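You operate a simulated robot arm through the tools that you are given. There is no shell and no other tool. Be economical: measure what you need, move in short steps, check, and stop when the job is done.

You run a simulated robot arm. Do the job below in one go: nothing can be reset, and whatever is moved stays where it is left.

Task
Put the fin brush on the top of the feed bench away on the top of the low shelf. Then put the pleated filter from the top of the feed bench on the steel stand shelf. Then fetch the strainer basket from the top of the feed bench and stand it on the top of the dryer. Then put the screen plug from the top of the feed bench on the top of the hopper shelf. Then stack the 10 oil filter from the top of the feed bench on top of the 25 oil filter. Then stack the red dye cartridge from the top of the feed bench on top of the blue dye cartridge. The order counts. Set down upright: pleated filter, strainer basket.

Only the result counts: the job must be done as asked and must still hold three seconds after the hand-in. Knocking over, shifting, dropping, spilling or breaking anything else fails it.

Robot
A 7-joint arm with a fingered hand on a trunk, on a base that drives. Base frame: it is fixed to the floor where the robot stands at the start and does not move with it; the origin is under the middle of the robot, x ahead of it, y to its left, z up. Readings come in m, degrees, newtons and seconds.
With the tool pointing down near the work surface it reaches from about 0.16 to 0.78 m from the robot's upright axis, wherever it stands. Its first joint turns from -69.0 to 172.0 degrees. Places, roughly: dye cartridge [0.5, 1.25, 1]; fin brush (4x4x12 cm) [0.5, 0.1, 0.9]; oil filter [0.5, 1.25, 1]; pleated filter (6x6x8 cm) [0.8, -0.7, 0.9]; screen plug (4x4x12 cm) [0.4, 0.7, 0.9]; steel stand shelf [0.6, 2.8, 0.3]; strainer basket (8x8x14 cm) [0.7, 0.7, 0.9]; top of the dryer [0.7, 2, 1.3]; top of the hopper shelf [-2.6, -0.2, 0.8]; top of the low shelf [0.5, -3.2, 0.7]. Payload 3.4 kg.
Tool frame: the origin (TCP) lies between the finger pads and is the grasp point; the fingertips stand 0.039 m ahead of it; z points along the fingers, y is the line along which they close. Largest opening 0.18 m; the body of the gripper starts 0.111 m behind the TCP. The gripper is a hand of 3 fingers: y runs from the thumb to the fingers, the wrist lies at [0, 0, -0.262] in the tool frame.
Orientation is that of the tool frame in the base frame, as a unit quaternion [x, y, z, w]. With the fingers straight down and closing along the base's y, the tool's x points along the base's -x, its y along +y and its z along -z.

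Tools
- The arm moves only by the tool servo_tool. Its argument "increments" is a list of rows, each an object of numbers (a shift or turn left out is 0): "wx", "wy", "wz": the turn, a rotation vector about the base's x, y, z in degrees; "x", "y", "z": the shift along the base's x, y, z in cm. In form: [{"wx": .., "wy": .., "wz": .., "x": .., "y": .., "z": ..}, ...]. A call has 1 to 8 rows; each row shifts and turns the commanded pose from where the row before left it. A row lasts 0.2 s, in which the tool goes at most 0.05 m and 8.6 degrees; a call with a longer step from one row to the next is refused whole. A pose out of reach is approached as far as the arm can. The call stops where the force on the tool passes 40 N (or 10 N more than at its start, if that is more) or the arm is blocked; 0.2 s more then pass. In this call time passes only in rows, and 0.2 s behind the last. It gives the time, the measured TCP pose, the force on the tool (base axes), the opening and the grip force at its end, in the units of the frame above (readings bear some noise), with the torque about the TCP (base axes, N m) and any sound that the robot's microphone picked up, and new pictures: "show" is both (left out), scene, wrist or none.
- Cameras (640 x 400 px; columns grow to the right, rows downward): "scene" is now at [0.1484, 0.0179, 1.7682]; the picture's right is [0.36, -0.93, -0.00], its down [-0.81, -0.32, -0.49] and it looks along [0.46, 0.18, -0.87] (base axes); focal length 286 px, centre (320, 200). "wrist" rides on the gripper at [0.063, -0.036, -0.128] in the tool frame; the picture's right is [0.50, 0.87, 0.00], its down [-0.75, 0.44, -0.49] and it looks along [-0.43, 0.25, 0.87] (tool axes); focal length 226 px, centre (320, 200). There is no depth. A picture from a camera that has moved, and an enlarged one, comes with that camera's place and axes in the base frame and with its lens. The place of the scene camera against the robot may be out by one fixed shift of up to 0.012 m in any direction.
- slide_trunk(by): slides the trunk up (or, below 0, down) by that many m; the arm and the scene camera ride with it, the base frame stays. It gives what a move gives, with no picture.
- steer(legs): drives the robot by 1 to 6 legs, each [ahead, left, turn to the left] in m, m and degrees, along the robot's own axes; the way and the turn of a leg run together, so that a leg with both is an arc; at most 1.5 m and 180 degrees a leg. The arm and the cameras ride along, it lands a little off, and it stops where it bumps. It gives what a move gives, and a new picture of the scene camera.
- move_fingers(finger1, finger2, thumb_bend): sets how far each is bent, from 0 (flat) to 1 (curled in); at 0.3 the hand is open as for a grip, at 0.7 the pads meet at the TCP. One left out holds its place. A second passes; each finger stops where it meets its share of the squeeze, and holds until it gets a number again. It is the only way to open and close the hand. It gives what a move gives, with no picture; readings hold the bend of each and the force on the fingers (four entries, about 0 where the hand has none), thumb and palm.
- aim_head(pan, tilt): turns the head with the scene camera to pan (to the left, within 143 degrees either way) and tilt (down, from -29 to 69), counted from straight ahead of the robot. It gives what a move gives, and a new picture of the scene camera.
- zoom(camera, box): a new picture of the part [left, top, right, bottom] of that camera's present view, enlarged. The clock stands still meanwhile.
- finish_job(): hands the job in; it is judged then, once.

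Go step by step. Nothing tells you exact positions but the pictures and the camera data: compare them with the known pose of the tool, close in by small moves and look again before you grip or let go. The budget is 186 turns and 260 pictures, counting those below and the enlarged ones. Unless the task says otherwise, let go and move clear before handing in.

The tools are called after "Request:" as name(argument=value, ...) on one line, values as JSON. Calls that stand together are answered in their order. servo_tool: Moves the arm, as the interface text tells. Its arguments: {"type":"object","properties":{"increments":{"type":"array"},"show":{"type":"string","enum":["both","scene","wrist","none"]}},"required":["increments"]} The other tools are called the same way: slide_trunk (by) slides the trunk up or down; move_fingers (finger1, finger2, thumb_bend) moves the fingers one by one; steer (legs) drives the base; aim_head (pan, tilt) turns the head that bears the scene camera; zoom (camera, box) takes an enlarged picture of a part of a camera's view; finish_job () hands the job in.

At the start:

```text
time: 0.0
tool_pos: [0.2433, 0.2701, 1.262]
orientation: [0.0, 1.0, 0.0, -0.001]
force: [0.1, 0.0, 0.2]
wrist_torque: [-0.01, 0.0, 0.05]
width: 0.1798
finger_force: 0.0
shape: jaw
bend: [0.3, 0.3, 0.3]
finger forces: [0.0, 0.0, 0.0, 0.0, 0.0, 0.0]
trunk travel left (down, up): [-0.25, 0.292]
robot x, y, heading: [-0.0031, 0.002, -0.1]
head pan, tilt: [21.2, 60.6]
```

scene: 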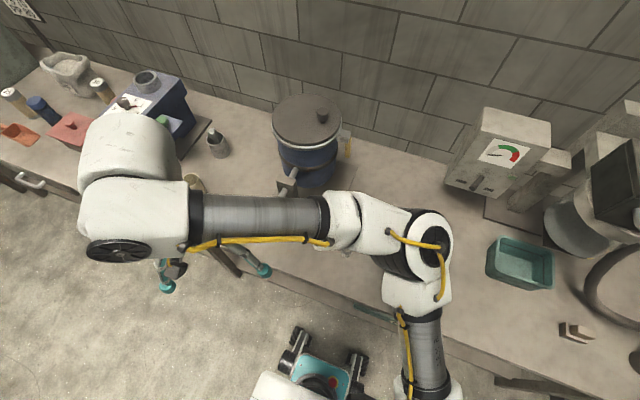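
wrist: 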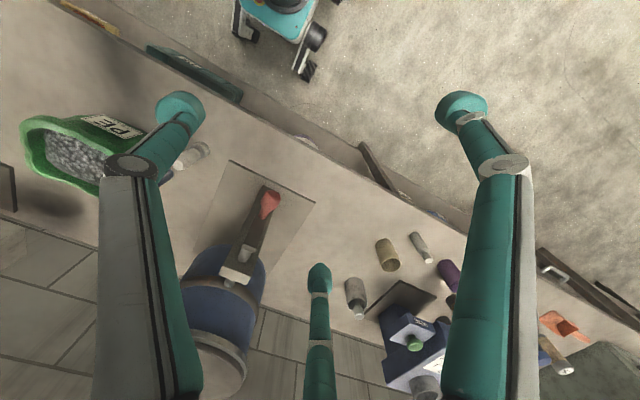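

I see the feed bench ahead with the arm blocking part of the view. I'll look around with the head to locate the items and the destinations.

Request:
aim_head(pan=-40, tilt=45)

Request:
aim_head(pan=60, tilt=45)

Request:
aim_head(pan=0, tilt=50)

```text
time: 1.3
tool_pos: [0.2404, 0.2688, 1.2612]
orientation: [0.001, 1.0, 0.0, 0.0]
force: [0.6, -0.7, 0.4]
wrist_torque: [-0.02, -0.03, -0.01]
width: 0.1798
finger_force: 0.0
shape: jaw
bend: [0.3, 0.3, 0.3]
finger forces: [0.0, 0.1, 0.0, 0.1, 0.0, 0.0]
trunk travel left (down, up): [-0.25, 0.292]
robot x, y, heading: [0.0014, 0.0007, -0.3]
head pan, tilt: [-40.0, 45.0]
camera scene: at [0.1493, -0.0582, 1.7883], right [-0.64, -0.77, 0.0], down [-0.54, 0.45, -0.71], along [0.54, -0.45, -0.71], focal length 286 px, centre (320, 200)
```

scene: 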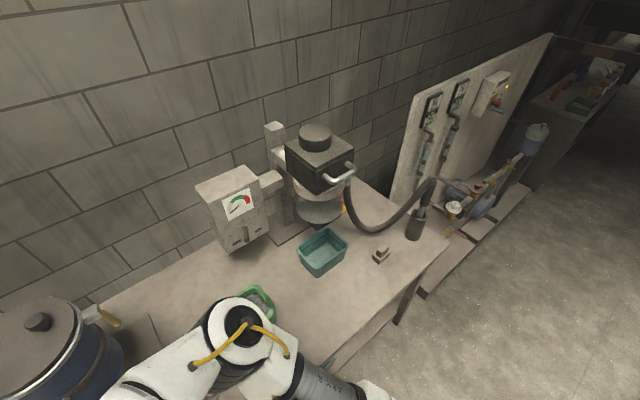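

```text
time: 3.1
tool_pos: [0.2402, 0.2695, 1.2619]
orientation: [0.0, 1.0, 0.001, -0.001]
force: [-0.5, 0.1, -0.5]
wrist_torque: [0.0, -0.03, 0.02]
width: 0.1801
finger_force: 0.0
shape: jaw
bend: [0.3, 0.3, 0.3]
finger forces: [0.0, 0.0, 0.0, 0.0, 0.0, 0.0]
trunk travel left (down, up): [-0.25, 0.292]
robot x, y, heading: [0.001, 0.003, 0.1]
head pan, tilt: [60.0, 45.0]
camera scene: at [0.1276, 0.0644, 1.7884], right [0.87, -0.5, 0.0], down [-0.36, -0.61, -0.71], along [0.35, 0.61, -0.71], focal length 286 px, centre (320, 200)
```

scene: 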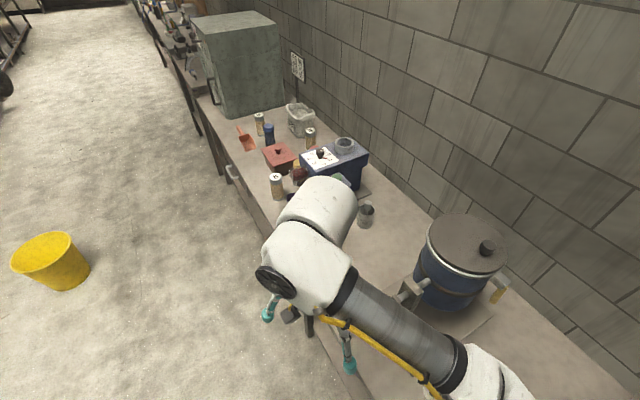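

```text
time: 4.4
tool_pos: [0.2412, 0.2705, 1.2612]
orientation: [0.0, 1.0, 0.0, 0.0]
force: [-0.7, 0.0, -0.4]
wrist_torque: [0.01, -0.02, 0.03]
width: 0.1799
finger_force: 0.1
shape: jaw
bend: [0.3, 0.3, 0.3]
finger forces: [0.0, 0.0, 0.1, 0.0, 0.0, 0.0]
trunk travel left (down, up): [-0.25, 0.292]
robot x, y, heading: [0.0021, -0.0015, -0.0]
head pan, tilt: [0.0, 50.0]
camera scene: at [0.1639, -0.006, 1.7814], right [0.0, -1.0, 0.0], down [-0.77, 0.0, -0.64], along [0.64, 0.0, -0.77], focal length 286 px, centre (320, 200)
```

scene: 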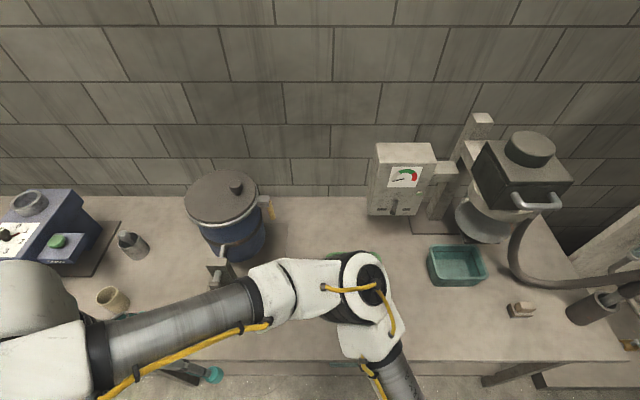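

The arm hides some items. I'll zoom in on candidate spots.

Request:
zoom(camera="wrist", box=[0, 60, 320, 260])

Request:
zoom(camera="wrist", box=[320, 200, 640, 400])

Request:
zoom(camera="scene", box=[340, 100, 640, 340])

```text
2.00 times, centred on (160, 160) of wrist
camera zoom: at [0.177, 0.2351, 1.3895], right [-0.5, 0.87, 0.0], down [0.75, 0.44, 0.49], along [0.43, 0.25, -0.87], focal length 452 px, centre (640, 280)
```

zoom: 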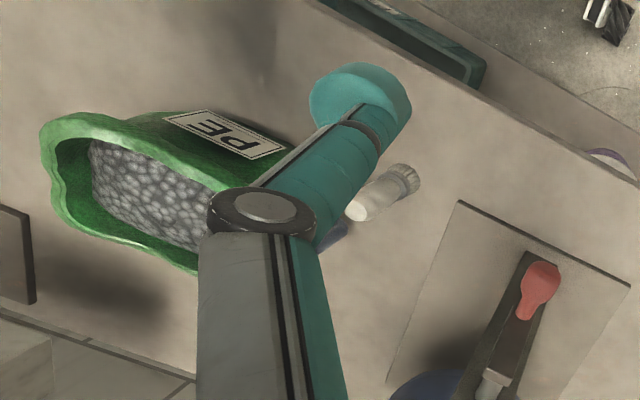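

```text
2.00 times, centred on (480, 300) of wrist
camera zoom: at [0.177, 0.2351, 1.3895], right [-0.5, 0.87, 0.0], down [0.75, 0.44, 0.49], along [0.43, 0.25, -0.87], focal length 452 px, centre (0, 0)
```

zoom: 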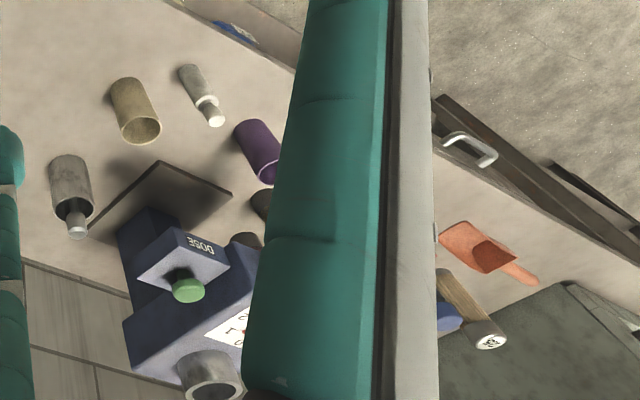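

```text
1.67 times, centred on (490, 220) of scene
camera zoom: at [0.1639, -0.006, 1.7814], right [0.0, -1.0, 0.0], down [-0.77, 0.0, -0.64], along [0.64, 0.0, -0.77], focal length 477 px, centre (37, 167)
```

zoom: 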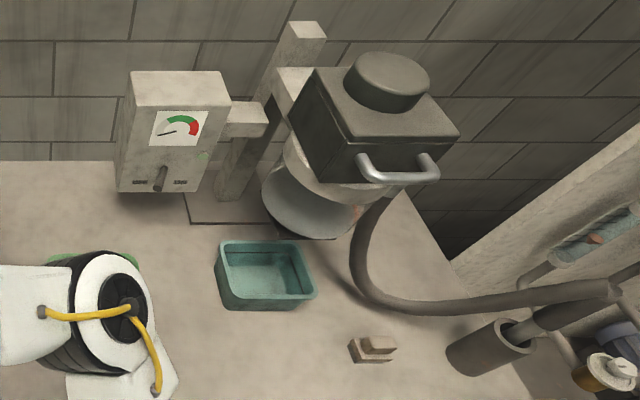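

I take the fin brush to be the white-capped cylinder standing at about (0.47, 0.065). I'll move the hand toward it high up and look.

Request:
servo_tool(increments=[{"x": 4, "y": -3}, {"x": 4, "y": -3}, {"x": 4, "y": -3}, {"x": 4, "y": -3}, {"x": 2, "y": -4}])

```text
time: 5.6
tool_pos: [0.4217, 0.1059, 1.263]
orientation: [0.0, 1.0, 0.003, 0.0]
force: [0.6, 0.2, -0.5]
wrist_torque: [-0.01, 0.03, 0.01]
width: 0.18
finger_force: 0.0
shape: jaw
bend: [0.3, 0.3, 0.3]
finger forces: [0.0, 0.0, 0.0, 0.0, 0.0, 0.0]
trunk travel left (down, up): [-0.25, 0.292]
robot x, y, heading: [0.0002, -0.0023, 0.1]
head pan, tilt: [0.0, 50.0]
camera scene: at [0.1654, -0.0125, 1.7812], right [0.0, -1.0, 0.0], down [-0.77, 0.0, -0.64], along [0.64, 0.0, -0.77], focal length 286 px, centre (320, 200)
camera wrist: at [0.3578, 0.0708, 1.3894], right [-0.5, 0.87, 0.0], down [0.75, 0.43, 0.49], along [0.43, 0.25, -0.87], focal length 226 px, centre (320, 200)
```

scene: 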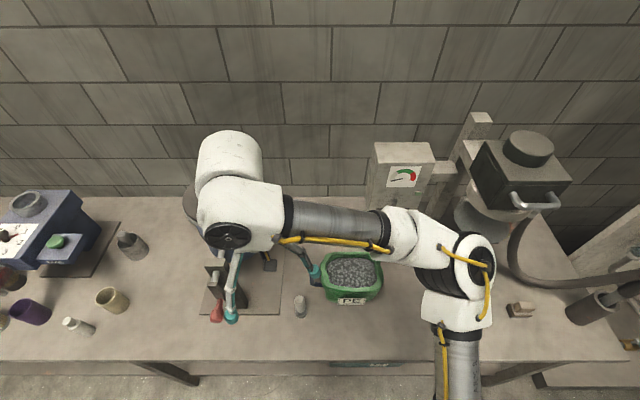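
wrist: 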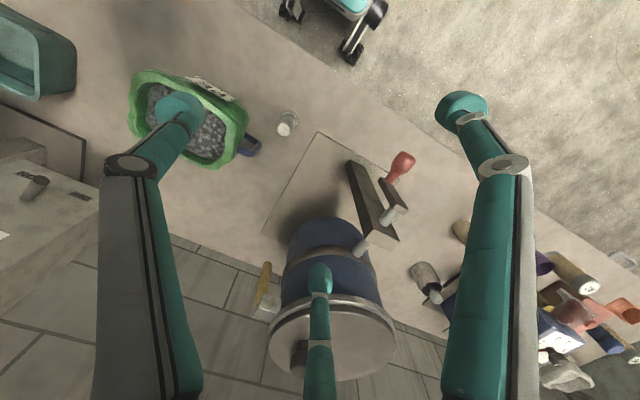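

The brush stands at about (0.475, 0.061), with the green tub about 10 cm to its right. I'll narrow the hand, centre it over the brush and go partway down.

Request:
move_fingers(finger1=0.48, finger2=0.48, thumb_bend=0.48)

Request:
servo_tool(increments=[{"x": 3, "y": -2.2}, {"x": 2.3, "y": -2.2}, {"z": -4.5}, {"z": -4.5}, {"z": -4.5}, {"z": -4.5}])

```text
time: 6.6
tool_pos: [0.4213, 0.1081, 1.2604]
orientation: [-0.001, 1.0, 0.001, 0.0]
force: [0.1, -0.4, -0.5]
wrist_torque: [-0.01, 0.02, 0.0]
width: 0.0813
finger_force: 0.0
shape: fingers
bend: [0.48, 0.48, 0.48]
finger forces: [0.0, 0.0, 0.0, 0.1, 0.0, 0.0]
trunk travel left (down, up): [-0.25, 0.292]
robot x, y, heading: [-0.0011, 0.0049, -0.1]
head pan, tilt: [0.0, 50.0]
```

```text
time: 8.0
tool_pos: [0.4728, 0.0654, 1.0809]
orientation: [0.0, 1.0, 0.001, 0.001]
force: [0.1, 0.0, 0.2]
wrist_torque: [0.0, 0.02, 0.0]
width: 0.0811
finger_force: 0.0
shape: fingers
bend: [0.48, 0.48, 0.48]
finger forces: [0.0, 0.0, 0.0, 0.0, 0.0, 0.0]
trunk travel left (down, up): [-0.25, 0.292]
robot x, y, heading: [-0.0024, -0.0045, -0.2]
head pan, tilt: [0.0, 50.0]
camera scene: at [0.1673, -0.01, 1.781], right [0.0, -1.0, 0.0], down [-0.77, 0.0, -0.64], along [0.64, 0.0, -0.77], focal length 286 px, centre (320, 200)
camera wrist: at [0.4109, 0.0307, 1.2086], right [-0.5, 0.87, 0.0], down [0.75, 0.43, 0.49], along [0.43, 0.25, -0.87], focal length 226 px, centre (320, 200)
```

scene: 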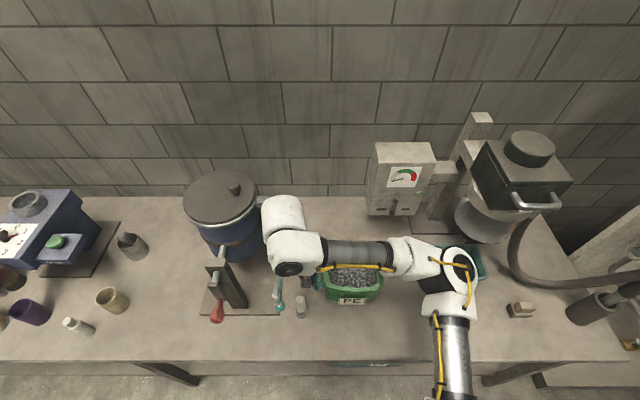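
wrist: 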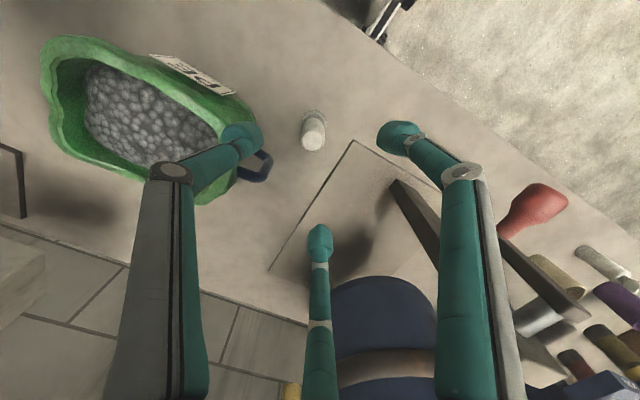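

The tub's rim is very near the thumb side, so I'll turn the hand by -45° so that the tub corner falls between fingers. I'll also narrow it a bit more.

Request:
move_fingers(finger1=0.52, finger2=0.52, thumb_bend=0.52)

Request:
servo_tool(increments=[{"wz": -7.5, "x": 0.5, "y": -0.5}, {"wz": -7.5}, {"wz": -7.5}, {"wz": -7.5}, {"wz": -7.5}, {"wz": -7.5}, {"z": -4}, {"z": -2}])

```text
time: 9.0
tool_pos: [0.4722, 0.0657, 1.0819]
orientation: [0.0, 1.0, 0.001, 0.002]
force: [-0.4, 0.2, 0.3]
wrist_torque: [0.02, 0.02, 0.02]
width: 0.0654
finger_force: 0.1
shape: fingers
bend: [0.52, 0.52, 0.52]
finger forces: [0.0, 0.1, 0.0, 0.0, 0.0, 0.0]
trunk travel left (down, up): [-0.25, 0.292]
robot x, y, heading: [-0.0019, 0.0014, 0.1]
head pan, tilt: [0.0, 50.0]
```

```text
time: 10.8
tool_pos: [0.4782, 0.0608, 1.0224]
orientation: [0.383, 0.924, 0.001, 0.0]
force: [0.2, -0.1, -0.2]
wrist_torque: [0.02, 0.0, 0.03]
width: 0.0655
finger_force: 0.1
shape: fingers
bend: [0.52, 0.52, 0.52]
finger forces: [0.1, 0.0, 0.0, 0.0, 0.0, 0.0]
trunk travel left (down, up): [-0.25, 0.292]
robot x, y, heading: [0.0003, 0.0017, -0.0]
head pan, tilt: [0.0, 50.0]
camera scene: at [0.1656, -0.0101, 1.7812], right [0.0, -1.0, 0.0], down [-0.77, 0.0, -0.64], along [0.64, 0.0, -0.77], focal length 286 px, centre (320, 200)
camera wrist: at [0.4068, 0.0798, 1.1494], right [0.26, 0.97, 0.0], down [0.84, -0.23, 0.49], along [0.48, -0.13, -0.87], focal length 226 px, centre (320, 200)
```

scene: 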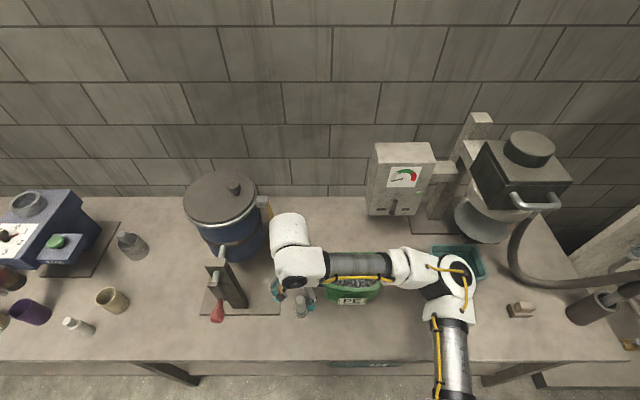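
wrist: 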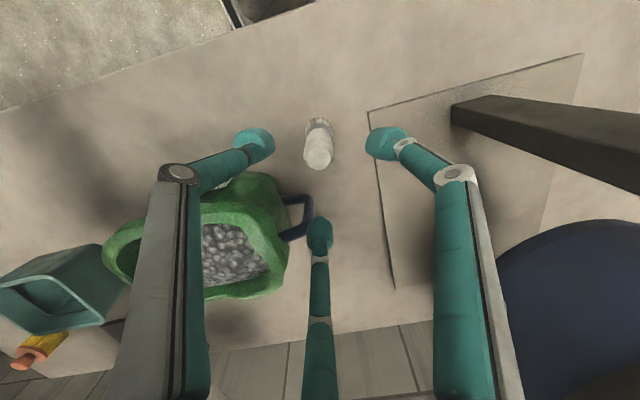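

The brush is centred under the hand. Lowering to grip height and closing.

Request:
servo_tool(increments=[{"z": -4.5}, {"z": -4.5}, {"z": -3.5}], show="wrist")

```text
time: 11.6
tool_pos: [0.4771, 0.0608, 0.8962]
orientation: [0.383, 0.924, 0.0, 0.0]
force: [0.1, 0.3, -0.3]
wrist_torque: [0.0, 0.01, 0.03]
width: 0.0654
finger_force: 0.0
shape: fingers
bend: [0.52, 0.52, 0.52]
finger forces: [0.1, 0.0, 0.1, 0.0, 0.0, 0.1]
trunk travel left (down, up): [-0.25, 0.292]
robot x, y, heading: [0.0002, 0.0002, 0.1]
head pan, tilt: [0.0, 50.0]
camera wrist: at [0.4071, 0.0804, 1.0237], right [0.26, 0.97, 0.0], down [0.84, -0.23, 0.49], along [0.48, -0.13, -0.87], focal length 226 px, centre (320, 200)
```

wrist: 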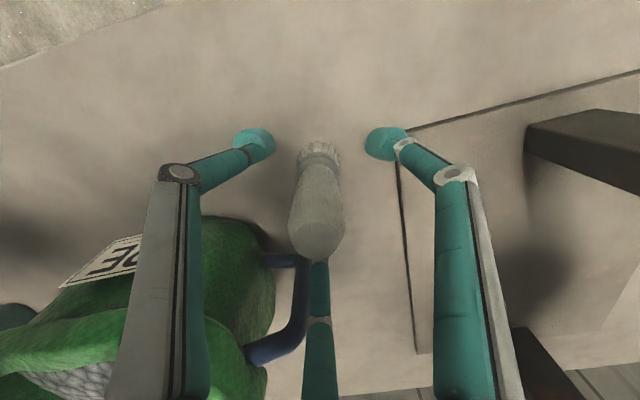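

Request:
move_fingers(finger1=0.75, finger2=0.75, thumb_bend=0.75)

Request:
servo_tool(increments=[{"z": 4.5}, {"z": 4.5}, {"z": 4.5}, {"z": 4.5}, {"z": 4.5}, {"z": 3}])

```text
time: 12.6
tool_pos: [0.4769, 0.061, 0.8963]
orientation: [0.382, 0.924, -0.001, 0.0]
force: [0.7, 0.2, 0.6]
wrist_torque: [-0.02, -0.02, -0.01]
width: 0.016
finger_force: 18.7
shape: fingers
bend: [0.68, 0.65, 0.67]
finger forces: [11.3, 11.5, 0.0, 0.0, 14.3, 0.0]
trunk travel left (down, up): [-0.25, 0.292]
robot x, y, heading: [-0.002, -0.0036, -0.0]
head pan, tilt: [0.0, 50.0]
```

```text
time: 14.0
tool_pos: [0.4771, 0.0609, 1.1532]
orientation: [0.383, 0.924, 0.0, 0.0]
force: [0.2, -0.5, -1.4]
wrist_torque: [0.0, 0.01, 0.0]
width: 0.0157
finger_force: 18.8
shape: fingers
bend: [0.68, 0.65, 0.67]
finger forces: [11.3, 11.6, 0.0, 0.1, 14.3, 0.0]
trunk travel left (down, up): [-0.25, 0.292]
robot x, y, heading: [0.002, -0.0019, 0.1]
head pan, tilt: [0.0, 50.0]
camera scene: at [0.1651, -0.0093, 1.7813], right [0.0, -1.0, 0.0], down [-0.77, 0.0, -0.64], along [0.64, 0.0, -0.77], focal length 286 px, centre (320, 200)
camera wrist: at [0.4065, 0.08, 1.2799], right [0.26, 0.97, 0.0], down [0.84, -0.22, 0.49], along [0.48, -0.13, -0.87], focal length 226 px, centre (320, 200)
```

scene: 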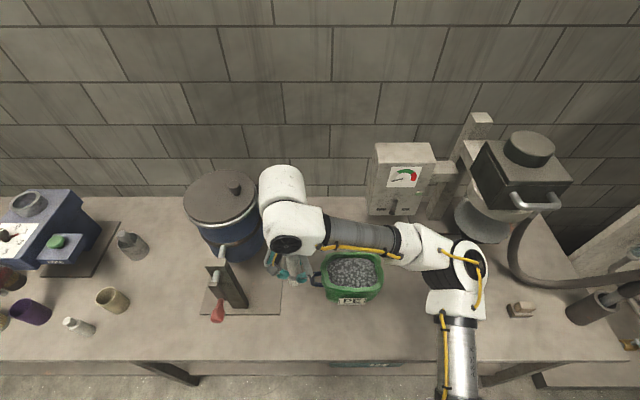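
wrist: 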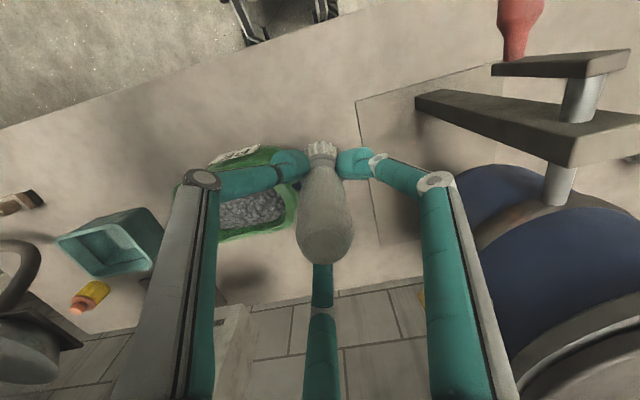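

The fin brush is held. I'll back away from the bench and look toward the low shelf on the right.

Request:
steer(legs=[[-0.5, 0, 0]])

Request:
aim_head(pan=-80, tilt=25)

Request:
aim_head(pan=-130, tilt=25)

Request:
aim_head(pan=130, tilt=25)

```text
time: 16.9
tool_pos: [-0.0262, 0.059, 1.1524]
orientation: [0.384, 0.923, 0.0, 0.0]
force: [0.6, 0.2, -2.2]
wrist_torque: [0.01, -0.05, -0.01]
width: 0.0155
finger_force: 19.0
shape: fingers
bend: [0.68, 0.65, 0.67]
finger forces: [11.3, 11.6, 0.1, 0.0, 14.2, 0.1]
trunk travel left (down, up): [-0.25, 0.292]
robot x, y, heading: [-0.5037, 0.0028, -0.2]
head pan, tilt: [0.0, 50.0]
camera scene: at [-0.3375, -0.0094, 1.7812], right [0.0, -1.0, 0.0], down [-0.77, 0.0, -0.64], along [0.64, 0.0, -0.77], focal length 286 px, centre (320, 200)
```

scene: 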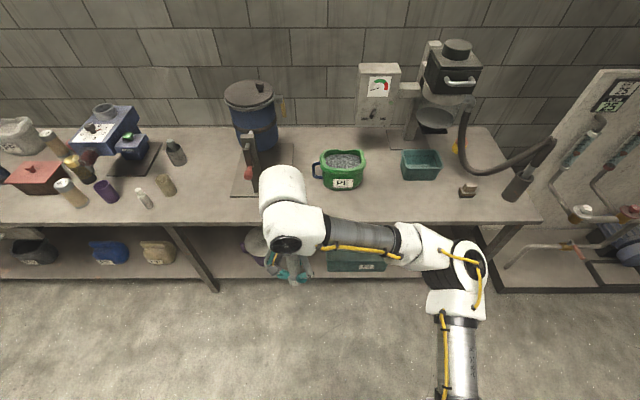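

```text
time: 18.5
tool_pos: [-0.028, 0.0592, 1.1532]
orientation: [0.385, 0.923, 0.0, 0.002]
force: [0.0, 0.2, -2.0]
wrist_torque: [0.02, 0.02, -0.02]
width: 0.0157
finger_force: 18.2
shape: fingers
bend: [0.68, 0.65, 0.68]
finger forces: [11.3, 11.5, 0.0, 0.0, 14.3, 0.0]
trunk travel left (down, up): [-0.25, 0.292]
robot x, y, heading: [-0.5028, 0.0038, -0.4]
head pan, tilt: [-80.0, 25.0]
camera scene: at [-0.398, -0.0998, 1.8187], right [-0.99, -0.17, 0.0], down [-0.08, 0.42, -0.91], along [0.15, -0.89, -0.43], focal length 286 px, centre (320, 200)
```

scene: 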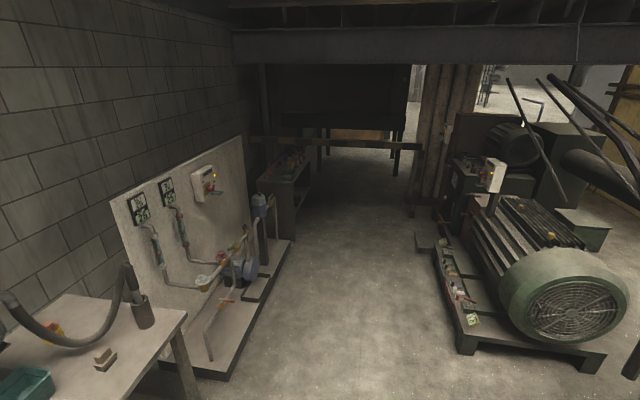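

```text
time: 19.6
tool_pos: [-0.0284, 0.0596, 1.1519]
orientation: [0.384, 0.923, 0.0, 0.003]
force: [-0.8, 0.3, -2.5]
wrist_torque: [0.01, -0.02, 0.01]
width: 0.0157
finger_force: 18.5
shape: fingers
bend: [0.68, 0.65, 0.68]
finger forces: [11.4, 11.5, 0.1, 0.0, 14.3, 0.0]
trunk travel left (down, up): [-0.25, 0.292]
robot x, y, heading: [-0.5008, -0.0011, -0.1]
head pan, tilt: [-130.0, 25.0]
camera scene: at [-0.4731, -0.0794, 1.8191], right [-0.76, 0.65, 0.0], down [0.27, 0.32, -0.91], along [-0.59, -0.69, -0.42], focal length 286 px, centre (320, 200)
```

scene: 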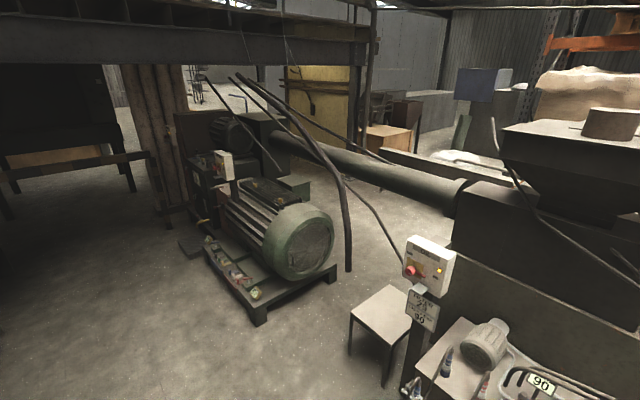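

```text
time: 23.3
tool_pos: [-0.028, 0.0598, 1.1532]
orientation: [0.385, 0.923, 0.0, 0.002]
force: [1.2, -0.2, -1.7]
wrist_torque: [0.01, 0.02, -0.02]
width: 0.0157
finger_force: 18.3
shape: fingers
bend: [0.68, 0.65, 0.68]
finger forces: [11.2, 11.3, 0.0, 0.0, 14.3, 0.1]
trunk travel left (down, up): [-0.25, 0.292]
robot x, y, heading: [-0.5033, 0.0009, -0.2]
head pan, tilt: [130.0, 25.0]
camera scene: at [-0.4726, 0.0617, 1.8194], right [0.77, 0.64, 0.0], down [0.27, -0.32, -0.91], along [-0.58, 0.7, -0.42], focal length 286 px, centre (320, 200)
```

scene: 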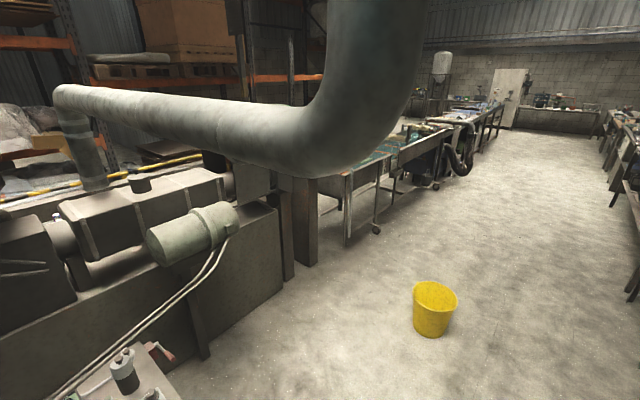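

The aisle is clear to the right. I'll drive sideways toward the low shelf and look at it.

Request:
aim_head(pan=-30, tilt=40)

Request:
steer(legs=[[0, -1.4, 0], [0, -1.4, 0]])

```text
time: 25.7
tool_pos: [-0.028, 0.0607, 1.1525]
orientation: [0.384, 0.923, 0.001, 0.002]
force: [-1.0, 0.6, -1.9]
wrist_torque: [0.01, -0.01, -0.02]
width: 0.0158
finger_force: 18.3
shape: fingers
bend: [0.68, 0.65, 0.68]
finger forces: [11.3, 11.5, 0.0, 0.0, 14.2, 0.0]
trunk travel left (down, up): [-0.25, 0.292]
robot x, y, heading: [-0.5023, 0.0026, -0.3]
head pan, tilt: [-30.0, 40.0]
camera scene: at [-0.3403, -0.0518, 1.7953], right [-0.5, -0.86, 0.0], down [-0.56, 0.32, -0.76], along [0.66, -0.38, -0.65], focal length 286 px, centre (320, 200)
```

scene: 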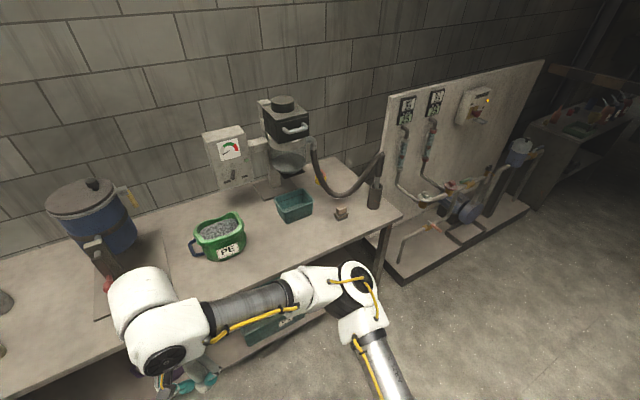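

```text
time: 39.3
tool_pos: [-0.0405, -2.7374, 1.1519]
orientation: [0.381, 0.924, -0.001, 0.002]
force: [-0.5, 0.4, -2.6]
wrist_torque: [-0.01, 0.0, 0.03]
width: 0.0157
finger_force: 18.6
shape: fingers
bend: [0.68, 0.65, 0.68]
finger forces: [11.3, 11.4, 0.0, 0.1, 14.3, 0.0]
trunk travel left (down, up): [-0.25, 0.292]
robot x, y, heading: [-0.5105, -2.8019, -0.0]
head pan, tilt: [-30.0, 40.0]
camera scene: at [-0.352, -2.8481, 1.7954], right [-0.5, -0.87, 0.0], down [-0.56, 0.32, -0.76], along [0.66, -0.38, -0.64], focal length 286 px, centre (320, 200)
```

scene: 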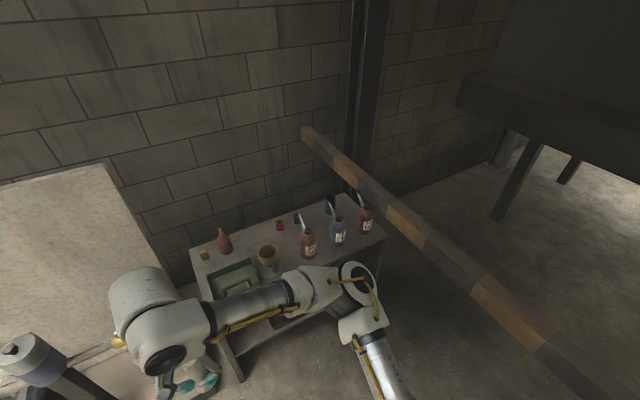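

The low shelf spans roughly x 0.3–0.77, y -3.6…-2.75, with clutter, and a guard beam runs near y -3.6. I need a clearer view, so I'll shift the arm left and look.

Request:
servo_tool(increments=[{"y": 4.5, "x": -2}, {"y": 4.5, "x": -2}, {"y": 4.5, "x": -2}, {"y": 4.5, "x": -2}, {"y": 4.5}, {"y": 4.5}, {"y": 4.5}], show="scene")

```text
time: 40.9
tool_pos: [-0.121, -2.4664, 1.1538]
orientation: [0.381, 0.924, 0.0, 0.002]
force: [1.6, -0.3, -2.4]
wrist_torque: [-0.01, 0.06, -0.03]
width: 0.0154
finger_force: 18.6
shape: fingers
bend: [0.68, 0.65, 0.68]
finger forces: [11.2, 11.4, 0.1, 0.0, 14.2, 0.0]
out of reach, approached as far as the arm can: row 7
trunk travel left (down, up): [-0.25, 0.292]
robot x, y, heading: [-0.5196, -2.8008, 0.1]
head pan, tilt: [-30.0, 40.0]
camera scene: at [-0.3507, -2.8448, 1.7952], right [-0.5, -0.87, 0.01], down [-0.56, 0.32, -0.76], along [0.66, -0.38, -0.64], focal length 286 px, centre (320, 200)
```

scene: 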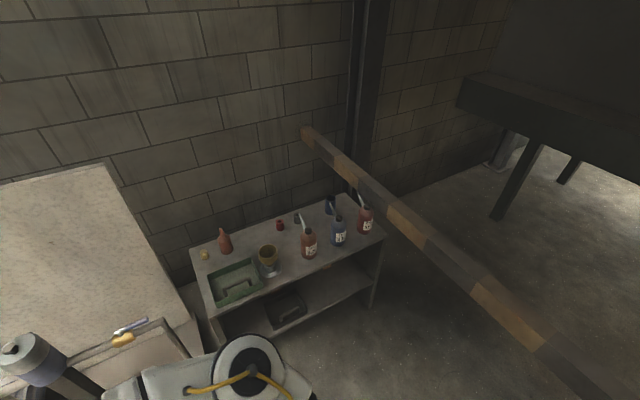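

Request:
zoom(camera="scene", box=[180, 180, 400, 320])

```text
2.86 times, centred on (290, 250) of scene
camera zoom: at [-0.3507, -2.8448, 1.7952], right [-0.5, -0.87, 0.01], down [-0.56, 0.32, -0.76], along [0.66, -0.38, -0.64], focal length 818 px, centre (406, 57)
```

zoom: 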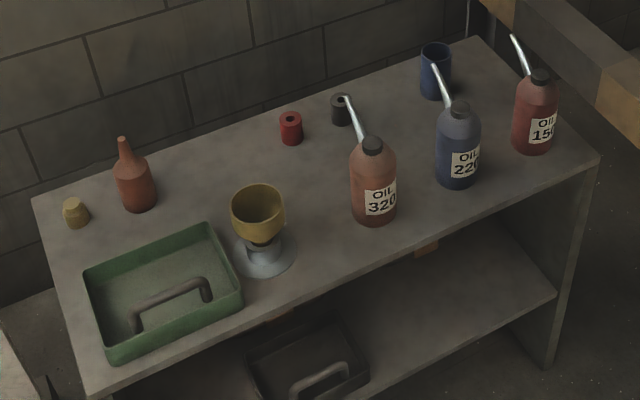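

There is a clear patch at the back of the shelf around (0.60, -3.07), between the red bottle, red cap and funnel. I'll bring the arm back to centre, raise it, and drive up to the shelf.

Request:
servo_tool(increments=[{"y": -4.5, "z": 1}, {"y": -4.5, "z": 1}, {"y": -4.5, "z": 1}, {"y": -4.5, "z": 1}, {"y": -4.5, "z": 1}, {"y": -4.5, "z": 1}, {"y": -4.5, "z": 1}, {"y": -4.5, "z": 1}], show="none")

Request:
steer(legs=[[0, -0.15, 0], [0.43, 0, 0]])

```text
time: 42.7
tool_pos: [-0.1239, -2.8348, 1.2345]
orientation: [0.382, 0.924, 0.001, 0.003]
force: [-0.6, 0.6, -1.3]
wrist_torque: [0.01, -0.02, 0.06]
width: 0.0158
finger_force: 18.4
shape: fingers
bend: [0.68, 0.65, 0.68]
finger forces: [11.4, 11.5, 0.1, 0.0, 14.2, 0.1]
trunk travel left (down, up): [-0.25, 0.292]
robot x, y, heading: [-0.5162, -2.8007, 0.1]
head pan, tilt: [-30.0, 40.0]
```

```text
time: 46.3
tool_pos: [0.3032, -2.9487, 1.2339]
orientation: [0.383, 0.924, -0.01, 0.007]
force: [-0.3, 0.8, -1.4]
wrist_torque: [-0.07, -0.05, 0.04]
width: 0.0154
finger_force: 19.3
shape: fingers
bend: [0.68, 0.65, 0.68]
finger forces: [11.4, 11.6, 0.0, 0.0, 14.3, 0.0]
trunk travel left (down, up): [-0.25, 0.292]
robot x, y, heading: [-0.0879, -2.9434, 0.0]
head pan, tilt: [-30.0, 40.0]
camera scene: at [0.0754, -2.9864, 1.7955], right [-0.5, -0.87, 0.0], down [-0.56, 0.32, -0.76], along [0.66, -0.39, -0.64], focal length 286 px, centre (320, 200)
```

scene: 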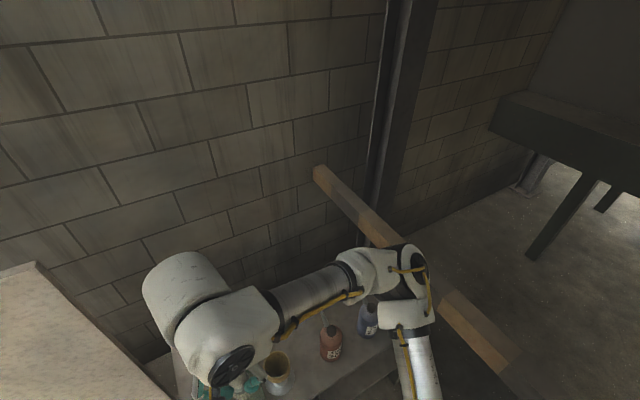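

Now I extend the hand above the free patch, staying high, and look down.

Request:
servo_tool(increments=[{"x": 4.3, "y": -1.7}, {"x": 4.3, "y": -1.7}, {"x": 4.3, "y": -1.7}, {"x": 4.3, "y": -1.7}, {"x": 4.3, "y": -1.7}, {"x": 4.2, "y": -1.7}, {"x": 4, "y": -1.8}])

Request:
aim_head(pan=0, tilt=50)

```text
time: 47.9
tool_pos: [0.5972, -3.058, 1.2357]
orientation: [0.379, 0.925, -0.013, 0.009]
force: [-0.5, 1.0, -1.5]
wrist_torque: [-0.03, 0.03, -0.01]
width: 0.0155
finger_force: 17.5
shape: fingers
bend: [0.69, 0.65, 0.68]
finger forces: [11.0, 11.3, 0.1, 0.0, 13.9, 0.0]
trunk travel left (down, up): [-0.25, 0.292]
robot x, y, heading: [-0.0864, -2.9406, -0.3]
head pan, tilt: [-30.0, 40.0]
camera scene: at [0.0794, -2.9998, 1.7945], right [-0.5, -0.87, 0.0], down [-0.56, 0.33, -0.76], along [0.66, -0.38, -0.65], focal length 286 px, centre (320, 200)
camera wrist: at [0.526, -3.0354, 1.3614], right [0.25, 0.97, -0.03], down [0.84, -0.21, 0.51], along [0.48, -0.15, -0.86], focal length 226 px, centre (320, 200)
```

scene: 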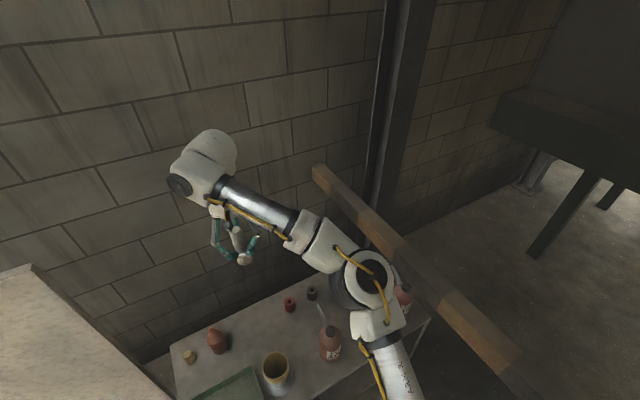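
wrist: 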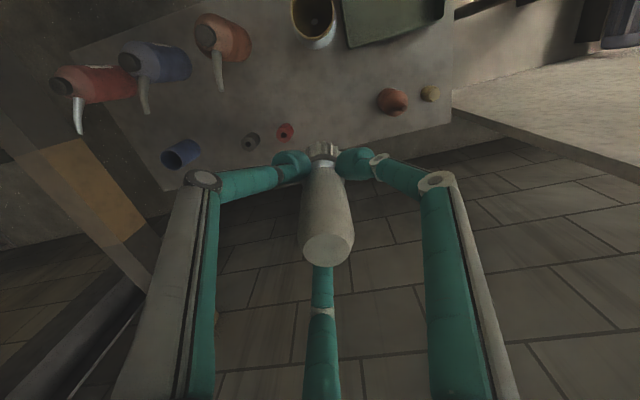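

```text
time: 48.8
tool_pos: [0.5964, -3.0401, 1.2378]
orientation: [0.38, 0.925, -0.017, 0.013]
force: [-0.4, 1.1, -1.1]
wrist_torque: [-0.18, -0.01, -0.02]
width: 0.0151
finger_force: 17.9
shape: fingers
bend: [0.69, 0.65, 0.68]
finger forces: [11.1, 11.3, 0.0, 0.0, 13.9, 0.0]
trunk travel left (down, up): [-0.25, 0.292]
robot x, y, heading: [-0.0837, -2.94, -0.2]
head pan, tilt: [0.0, 50.0]
camera scene: at [0.0798, -2.921, 1.781], right [0.0, -1.0, 0.01], down [-0.77, -0.01, -0.64], along [0.64, -0.01, -0.77], focal length 286 px, centre (320, 200)
```

scene: 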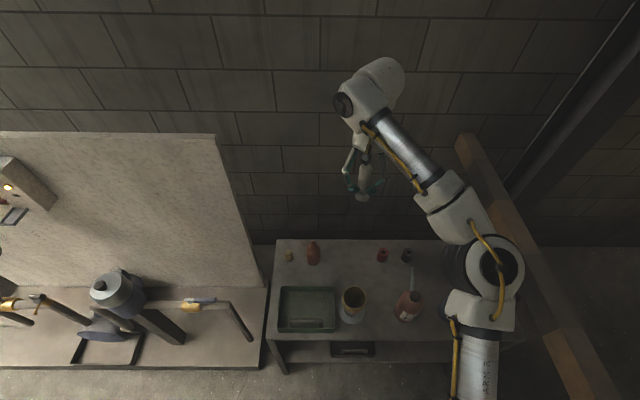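

The tool is drifting and tilting slightly, which suggests the elbow is touching the guard beam. I'll move the robot left to relieve that.

Request:
steer(legs=[[0, 0.15, 0]])

```text
time: 50.2
tool_pos: [0.6057, -2.9717, 1.2211]
orientation: [0.381, 0.924, 0.005, -0.003]
force: [0.9, -2.1, -1.9]
wrist_torque: [0.11, 0.11, -0.06]
width: 0.0151
finger_force: 18.4
shape: fingers
bend: [0.69, 0.65, 0.68]
finger forces: [10.9, 11.4, 0.0, 0.1, 14.3, 0.0]
trunk travel left (down, up): [-0.25, 0.292]
robot x, y, heading: [-0.0899, -2.8053, 0.5]
head pan, tilt: [0.0, 50.0]
camera scene: at [0.0945, -2.8892, 1.7765], right [0.01, -1.0, -0.04], down [-0.78, 0.02, -0.63], along [0.63, 0.04, -0.77], focal length 286 px, centre (320, 200)
```

scene: 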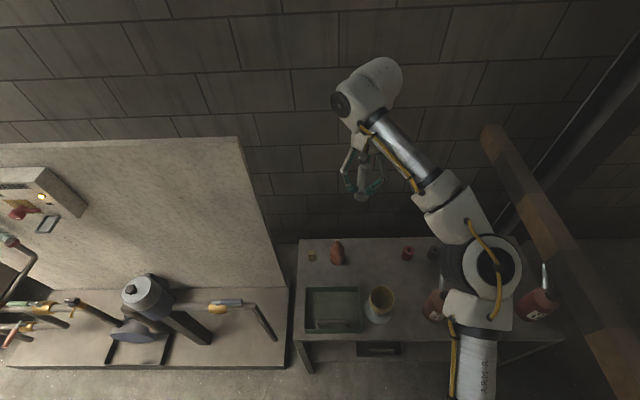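

The camera pose reads slightly tilted just after the drive. I'll wait a moment and reread.

Request:
servo_tool(increments=[{"z": 0.1}, {"z": 0}, {"z": 0}, {"z": 0}])

```text
time: 51.2
tool_pos: [0.5888, -2.8914, 1.242]
orientation: [0.382, 0.924, -0.019, 0.015]
force: [-1.0, 0.6, -1.7]
wrist_torque: [-0.03, -0.02, 0.0]
width: 0.0155
finger_force: 18.7
shape: fingers
bend: [0.69, 0.65, 0.68]
finger forces: [11.3, 11.3, 0.0, 0.0, 14.1, 0.1]
trunk travel left (down, up): [-0.25, 0.292]
robot x, y, heading: [-0.0892, -2.8005, 0.5]
head pan, tilt: [0.0, 50.0]
camera scene: at [0.0771, -2.8118, 1.7809], right [0.01, -1.0, 0.0], down [-0.77, 0.0, -0.64], along [0.64, 0.01, -0.77], focal length 286 px, centre (320, 200)
camera wrist: at [0.5168, -2.866, 1.3682], right [0.26, 0.97, -0.04], down [0.83, -0.2, 0.51], along [0.49, -0.17, -0.86], focal length 226 px, centre (320, 200)
```

scene: 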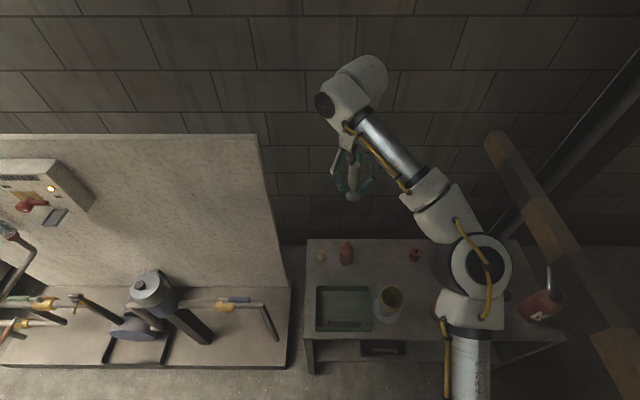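
wrist: 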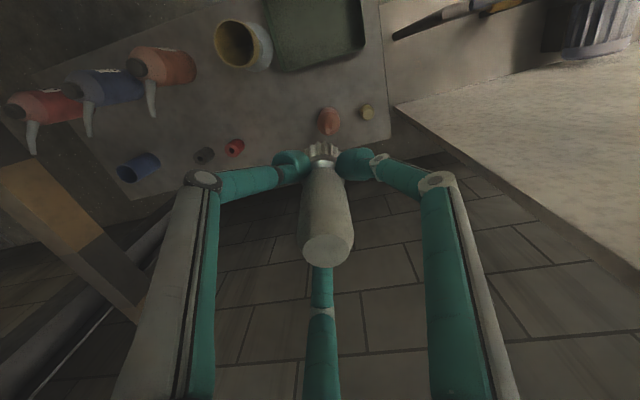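

The tool leans about 2.7°. I'll straighten it while moving above the target patch (0.59, -3.05), staying high.

Request:
servo_tool(increments=[{"y": -4, "wx": 1.35, "wy": 0.4}, {"y": -4, "wx": 1.35, "wy": 0.35}, {"y": -4}, {"y": -4}, {"z": 0}, {"z": 0}])

```text
time: 52.8
tool_pos: [0.586, -3.0831, 1.2438]
orientation: [0.386, 0.923, 0.005, -0.002]
force: [-0.1, -0.2, -1.4]
wrist_torque: [-0.06, -0.01, 0.01]
width: 0.0152
finger_force: 17.9
shape: fingers
bend: [0.69, 0.65, 0.68]
finger forces: [11.2, 11.3, 0.0, 0.1, 14.0, 0.0]
trunk travel left (down, up): [-0.25, 0.292]
robot x, y, heading: [-0.0885, -2.8136, 0.2]
head pan, tilt: [0.0, 50.0]
stopped in row 6: the arm was blocked; the commanded pose is now the measured one
camera scene: at [0.0791, -2.8421, 1.7807], right [0.0, -1.0, -0.01], down [-0.77, 0.01, -0.64], along [0.64, 0.01, -0.77], focal length 286 px, centre (320, 200)
camera wrist: at [0.5156, -3.0644, 1.3714], right [0.26, 0.96, 0.01], down [0.84, -0.24, 0.49], along [0.47, -0.12, -0.87], focal length 226 px, centre (320, 200)
```

scene: 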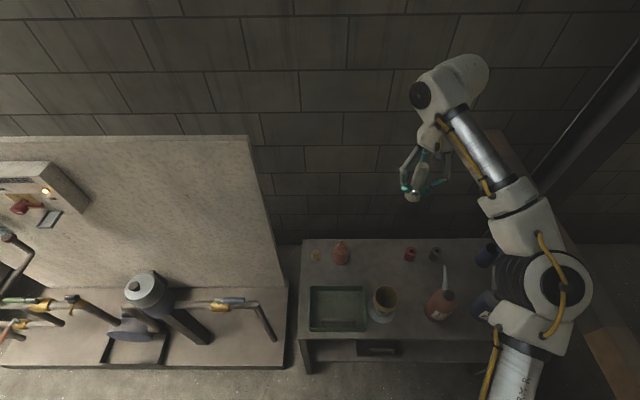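
wrist: 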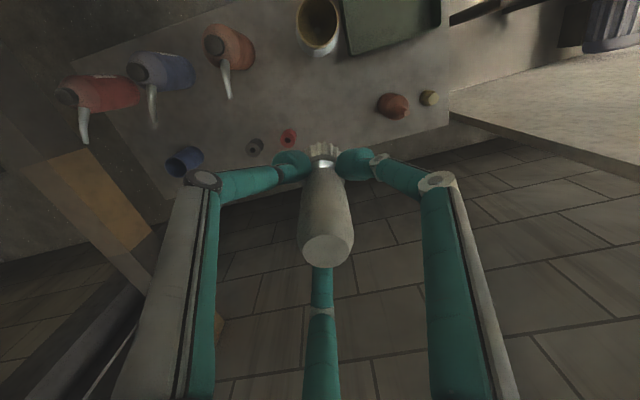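

The elbow is blocked by the guard beam. I'll shift the robot left and turn it right so the arm reaches diagonally and the elbow stays clear of the beam.

Request:
steer(legs=[[0, 0.22, 0], [0, 0, -20]])

Request:
servo_tool(increments=[{"z": 0}, {"z": 0}, {"z": 0}])

```text
time: 55.6
tool_pos: [0.4557, -3.0711, 1.2463]
orientation: [0.539, 0.842, 0.005, -0.001]
force: [-0.4, 0.4, -1.0]
wrist_torque: [-0.07, 0.04, -0.02]
width: 0.0151
finger_force: 17.9
shape: fingers
bend: [0.69, 0.65, 0.68]
finger forces: [11.1, 11.5, 0.1, 0.1, 13.9, 0.0]
trunk travel left (down, up): [-0.25, 0.292]
robot x, y, heading: [-0.0863, -2.5957, -19.7]
head pan, tilt: [0.0, 50.0]
camera scene: at [0.0726, -2.6395, 1.7811], right [-0.34, -0.94, 0.01], down [-0.73, 0.25, -0.64], along [0.6, -0.22, -0.77], focal length 286 px, centre (320, 200)
```

scene: 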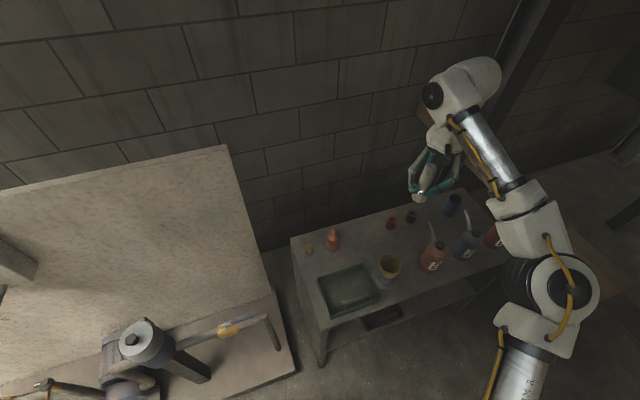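

```text
time: 56.4
tool_pos: [0.451, -3.07, 1.2462]
orientation: [0.539, 0.843, 0.006, 0.001]
force: [-0.5, 1.7, -2.0]
wrist_torque: [-0.02, 0.03, 0.03]
width: 0.0151
finger_force: 17.9
shape: fingers
bend: [0.69, 0.65, 0.68]
finger forces: [11.2, 11.4, 0.1, 0.0, 13.8, 0.0]
trunk travel left (down, up): [-0.25, 0.292]
robot x, y, heading: [-0.0874, -2.5901, -19.4]
head pan, tilt: [0.0, 50.0]
camera scene: at [0.0719, -2.6414, 1.7812], right [-0.34, -0.94, 0.01], down [-0.72, 0.26, -0.64], along [0.6, -0.22, -0.77], focal length 286 px, centre (320, 200)
camera wrist: at [0.3907, -3.0282, 1.3749], right [0.58, 0.82, 0.01], down [0.71, -0.51, 0.49], along [0.41, -0.28, -0.87], focal length 226 px, centre (320, 200)
```

scene: 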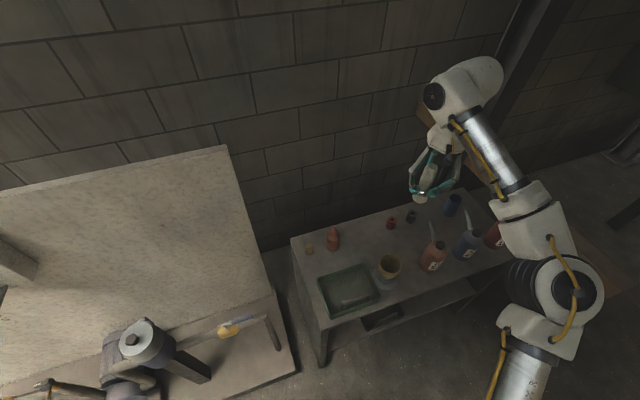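
wrist: 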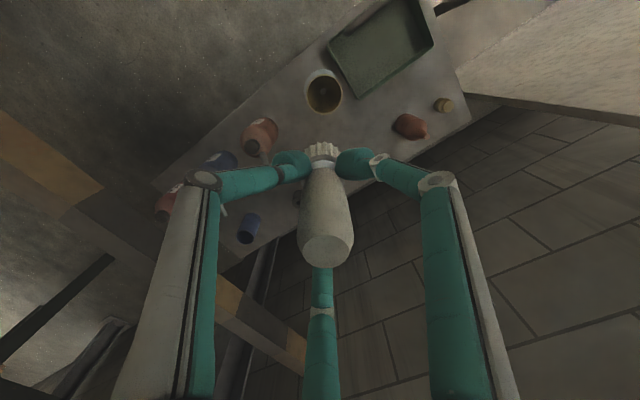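

I'll bring the hand left/forward, nudge the robot a bit closer, and recheck.

Request:
servo_tool(increments=[{"y": 4, "x": 1}, {"y": 4, "x": 1}, {"y": 2, "x": 2}], show="none")

Request:
steer(legs=[[0.06, -0.075, 0]])

Request:
servo_tool(increments=[{"x": 3}, {"x": 3}, {"z": 0}, {"z": 0}])

```text
time: 57.2
tool_pos: [0.4942, -2.9677, 1.2463]
orientation: [0.54, 0.842, 0.004, 0.0]
force: [-0.3, 0.3, -1.2]
wrist_torque: [0.03, 0.06, -0.01]
width: 0.0148
finger_force: 18.3
shape: fingers
bend: [0.69, 0.65, 0.68]
finger forces: [11.2, 11.4, 0.1, 0.0, 13.8, 0.0]
trunk travel left (down, up): [-0.25, 0.292]
robot x, y, heading: [-0.0881, -2.5913, -19.7]
head pan, tilt: [0.0, 50.0]
```

```text
time: 58.3
tool_pos: [0.5294, -3.0446, 1.2489]
orientation: [0.537, 0.843, -0.001, 0.002]
force: [-0.6, 0.6, -2.1]
wrist_torque: [-0.1, 0.02, 0.01]
width: 0.0153
finger_force: 18.6
shape: fingers
bend: [0.69, 0.65, 0.68]
finger forces: [11.2, 11.5, 0.1, 0.0, 13.6, 0.1]
trunk travel left (down, up): [-0.25, 0.292]
robot x, y, heading: [-0.0572, -2.6802, -19.7]
head pan, tilt: [0.0, 50.0]
camera scene: at [0.1093, -2.7171, 1.781], right [-0.34, -0.94, 0.01], down [-0.73, 0.25, -0.64], along [0.6, -0.22, -0.77], focal length 286 px, centre (320, 200)
```

scene: 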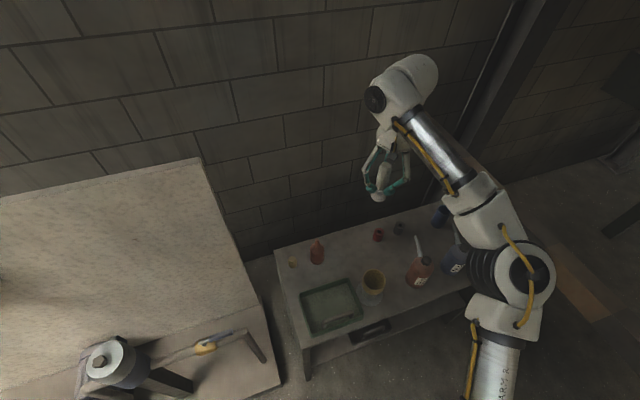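

```text
time: 59.3
tool_pos: [0.5645, -3.0658, 1.2511]
orientation: [0.538, 0.843, 0.009, 0.0]
force: [0.8, -0.7, -1.6]
wrist_torque: [0.05, 0.01, 0.0]
width: 0.0151
finger_force: 18.6
shape: fingers
bend: [0.69, 0.65, 0.68]
finger forces: [11.1, 11.2, 0.1, 0.1, 13.8, 0.0]
out of reach, approached as far as the arm can: row 2
trunk travel left (down, up): [-0.25, 0.292]
robot x, y, heading: [-0.0566, -2.6796, -19.5]
head pan, tilt: [0.0, 50.0]
camera scene: at [0.0998, -2.7479, 1.7809], right [-0.34, -0.94, 0.0], down [-0.72, 0.26, -0.64], along [0.6, -0.21, -0.77], focal length 286 px, centre (320, 200)
camera wrist: at [0.5022, -3.0246, 1.3787], right [0.57, 0.82, 0.02], down [0.71, -0.51, 0.49], along [0.41, -0.27, -0.87], focal length 226 px, centre (320, 200)
```

scene: 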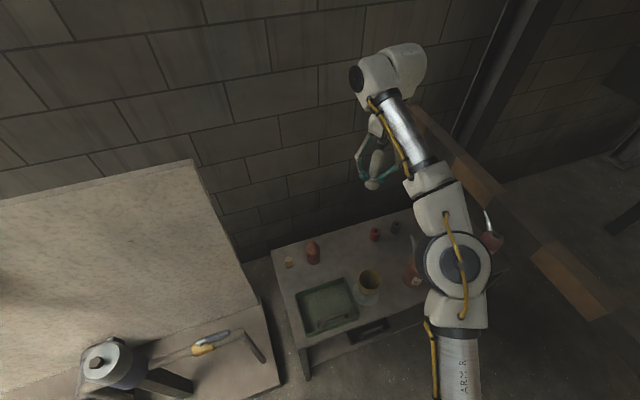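
wrist: 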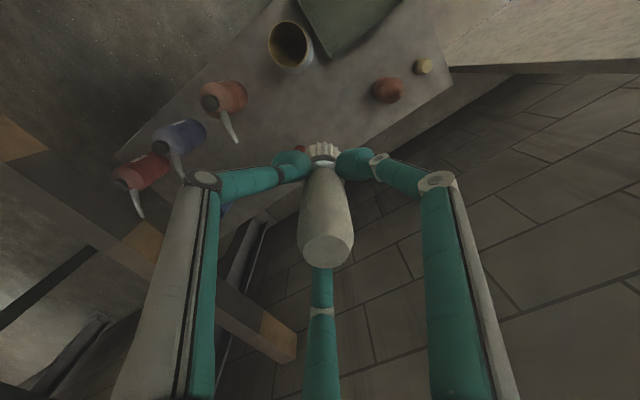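

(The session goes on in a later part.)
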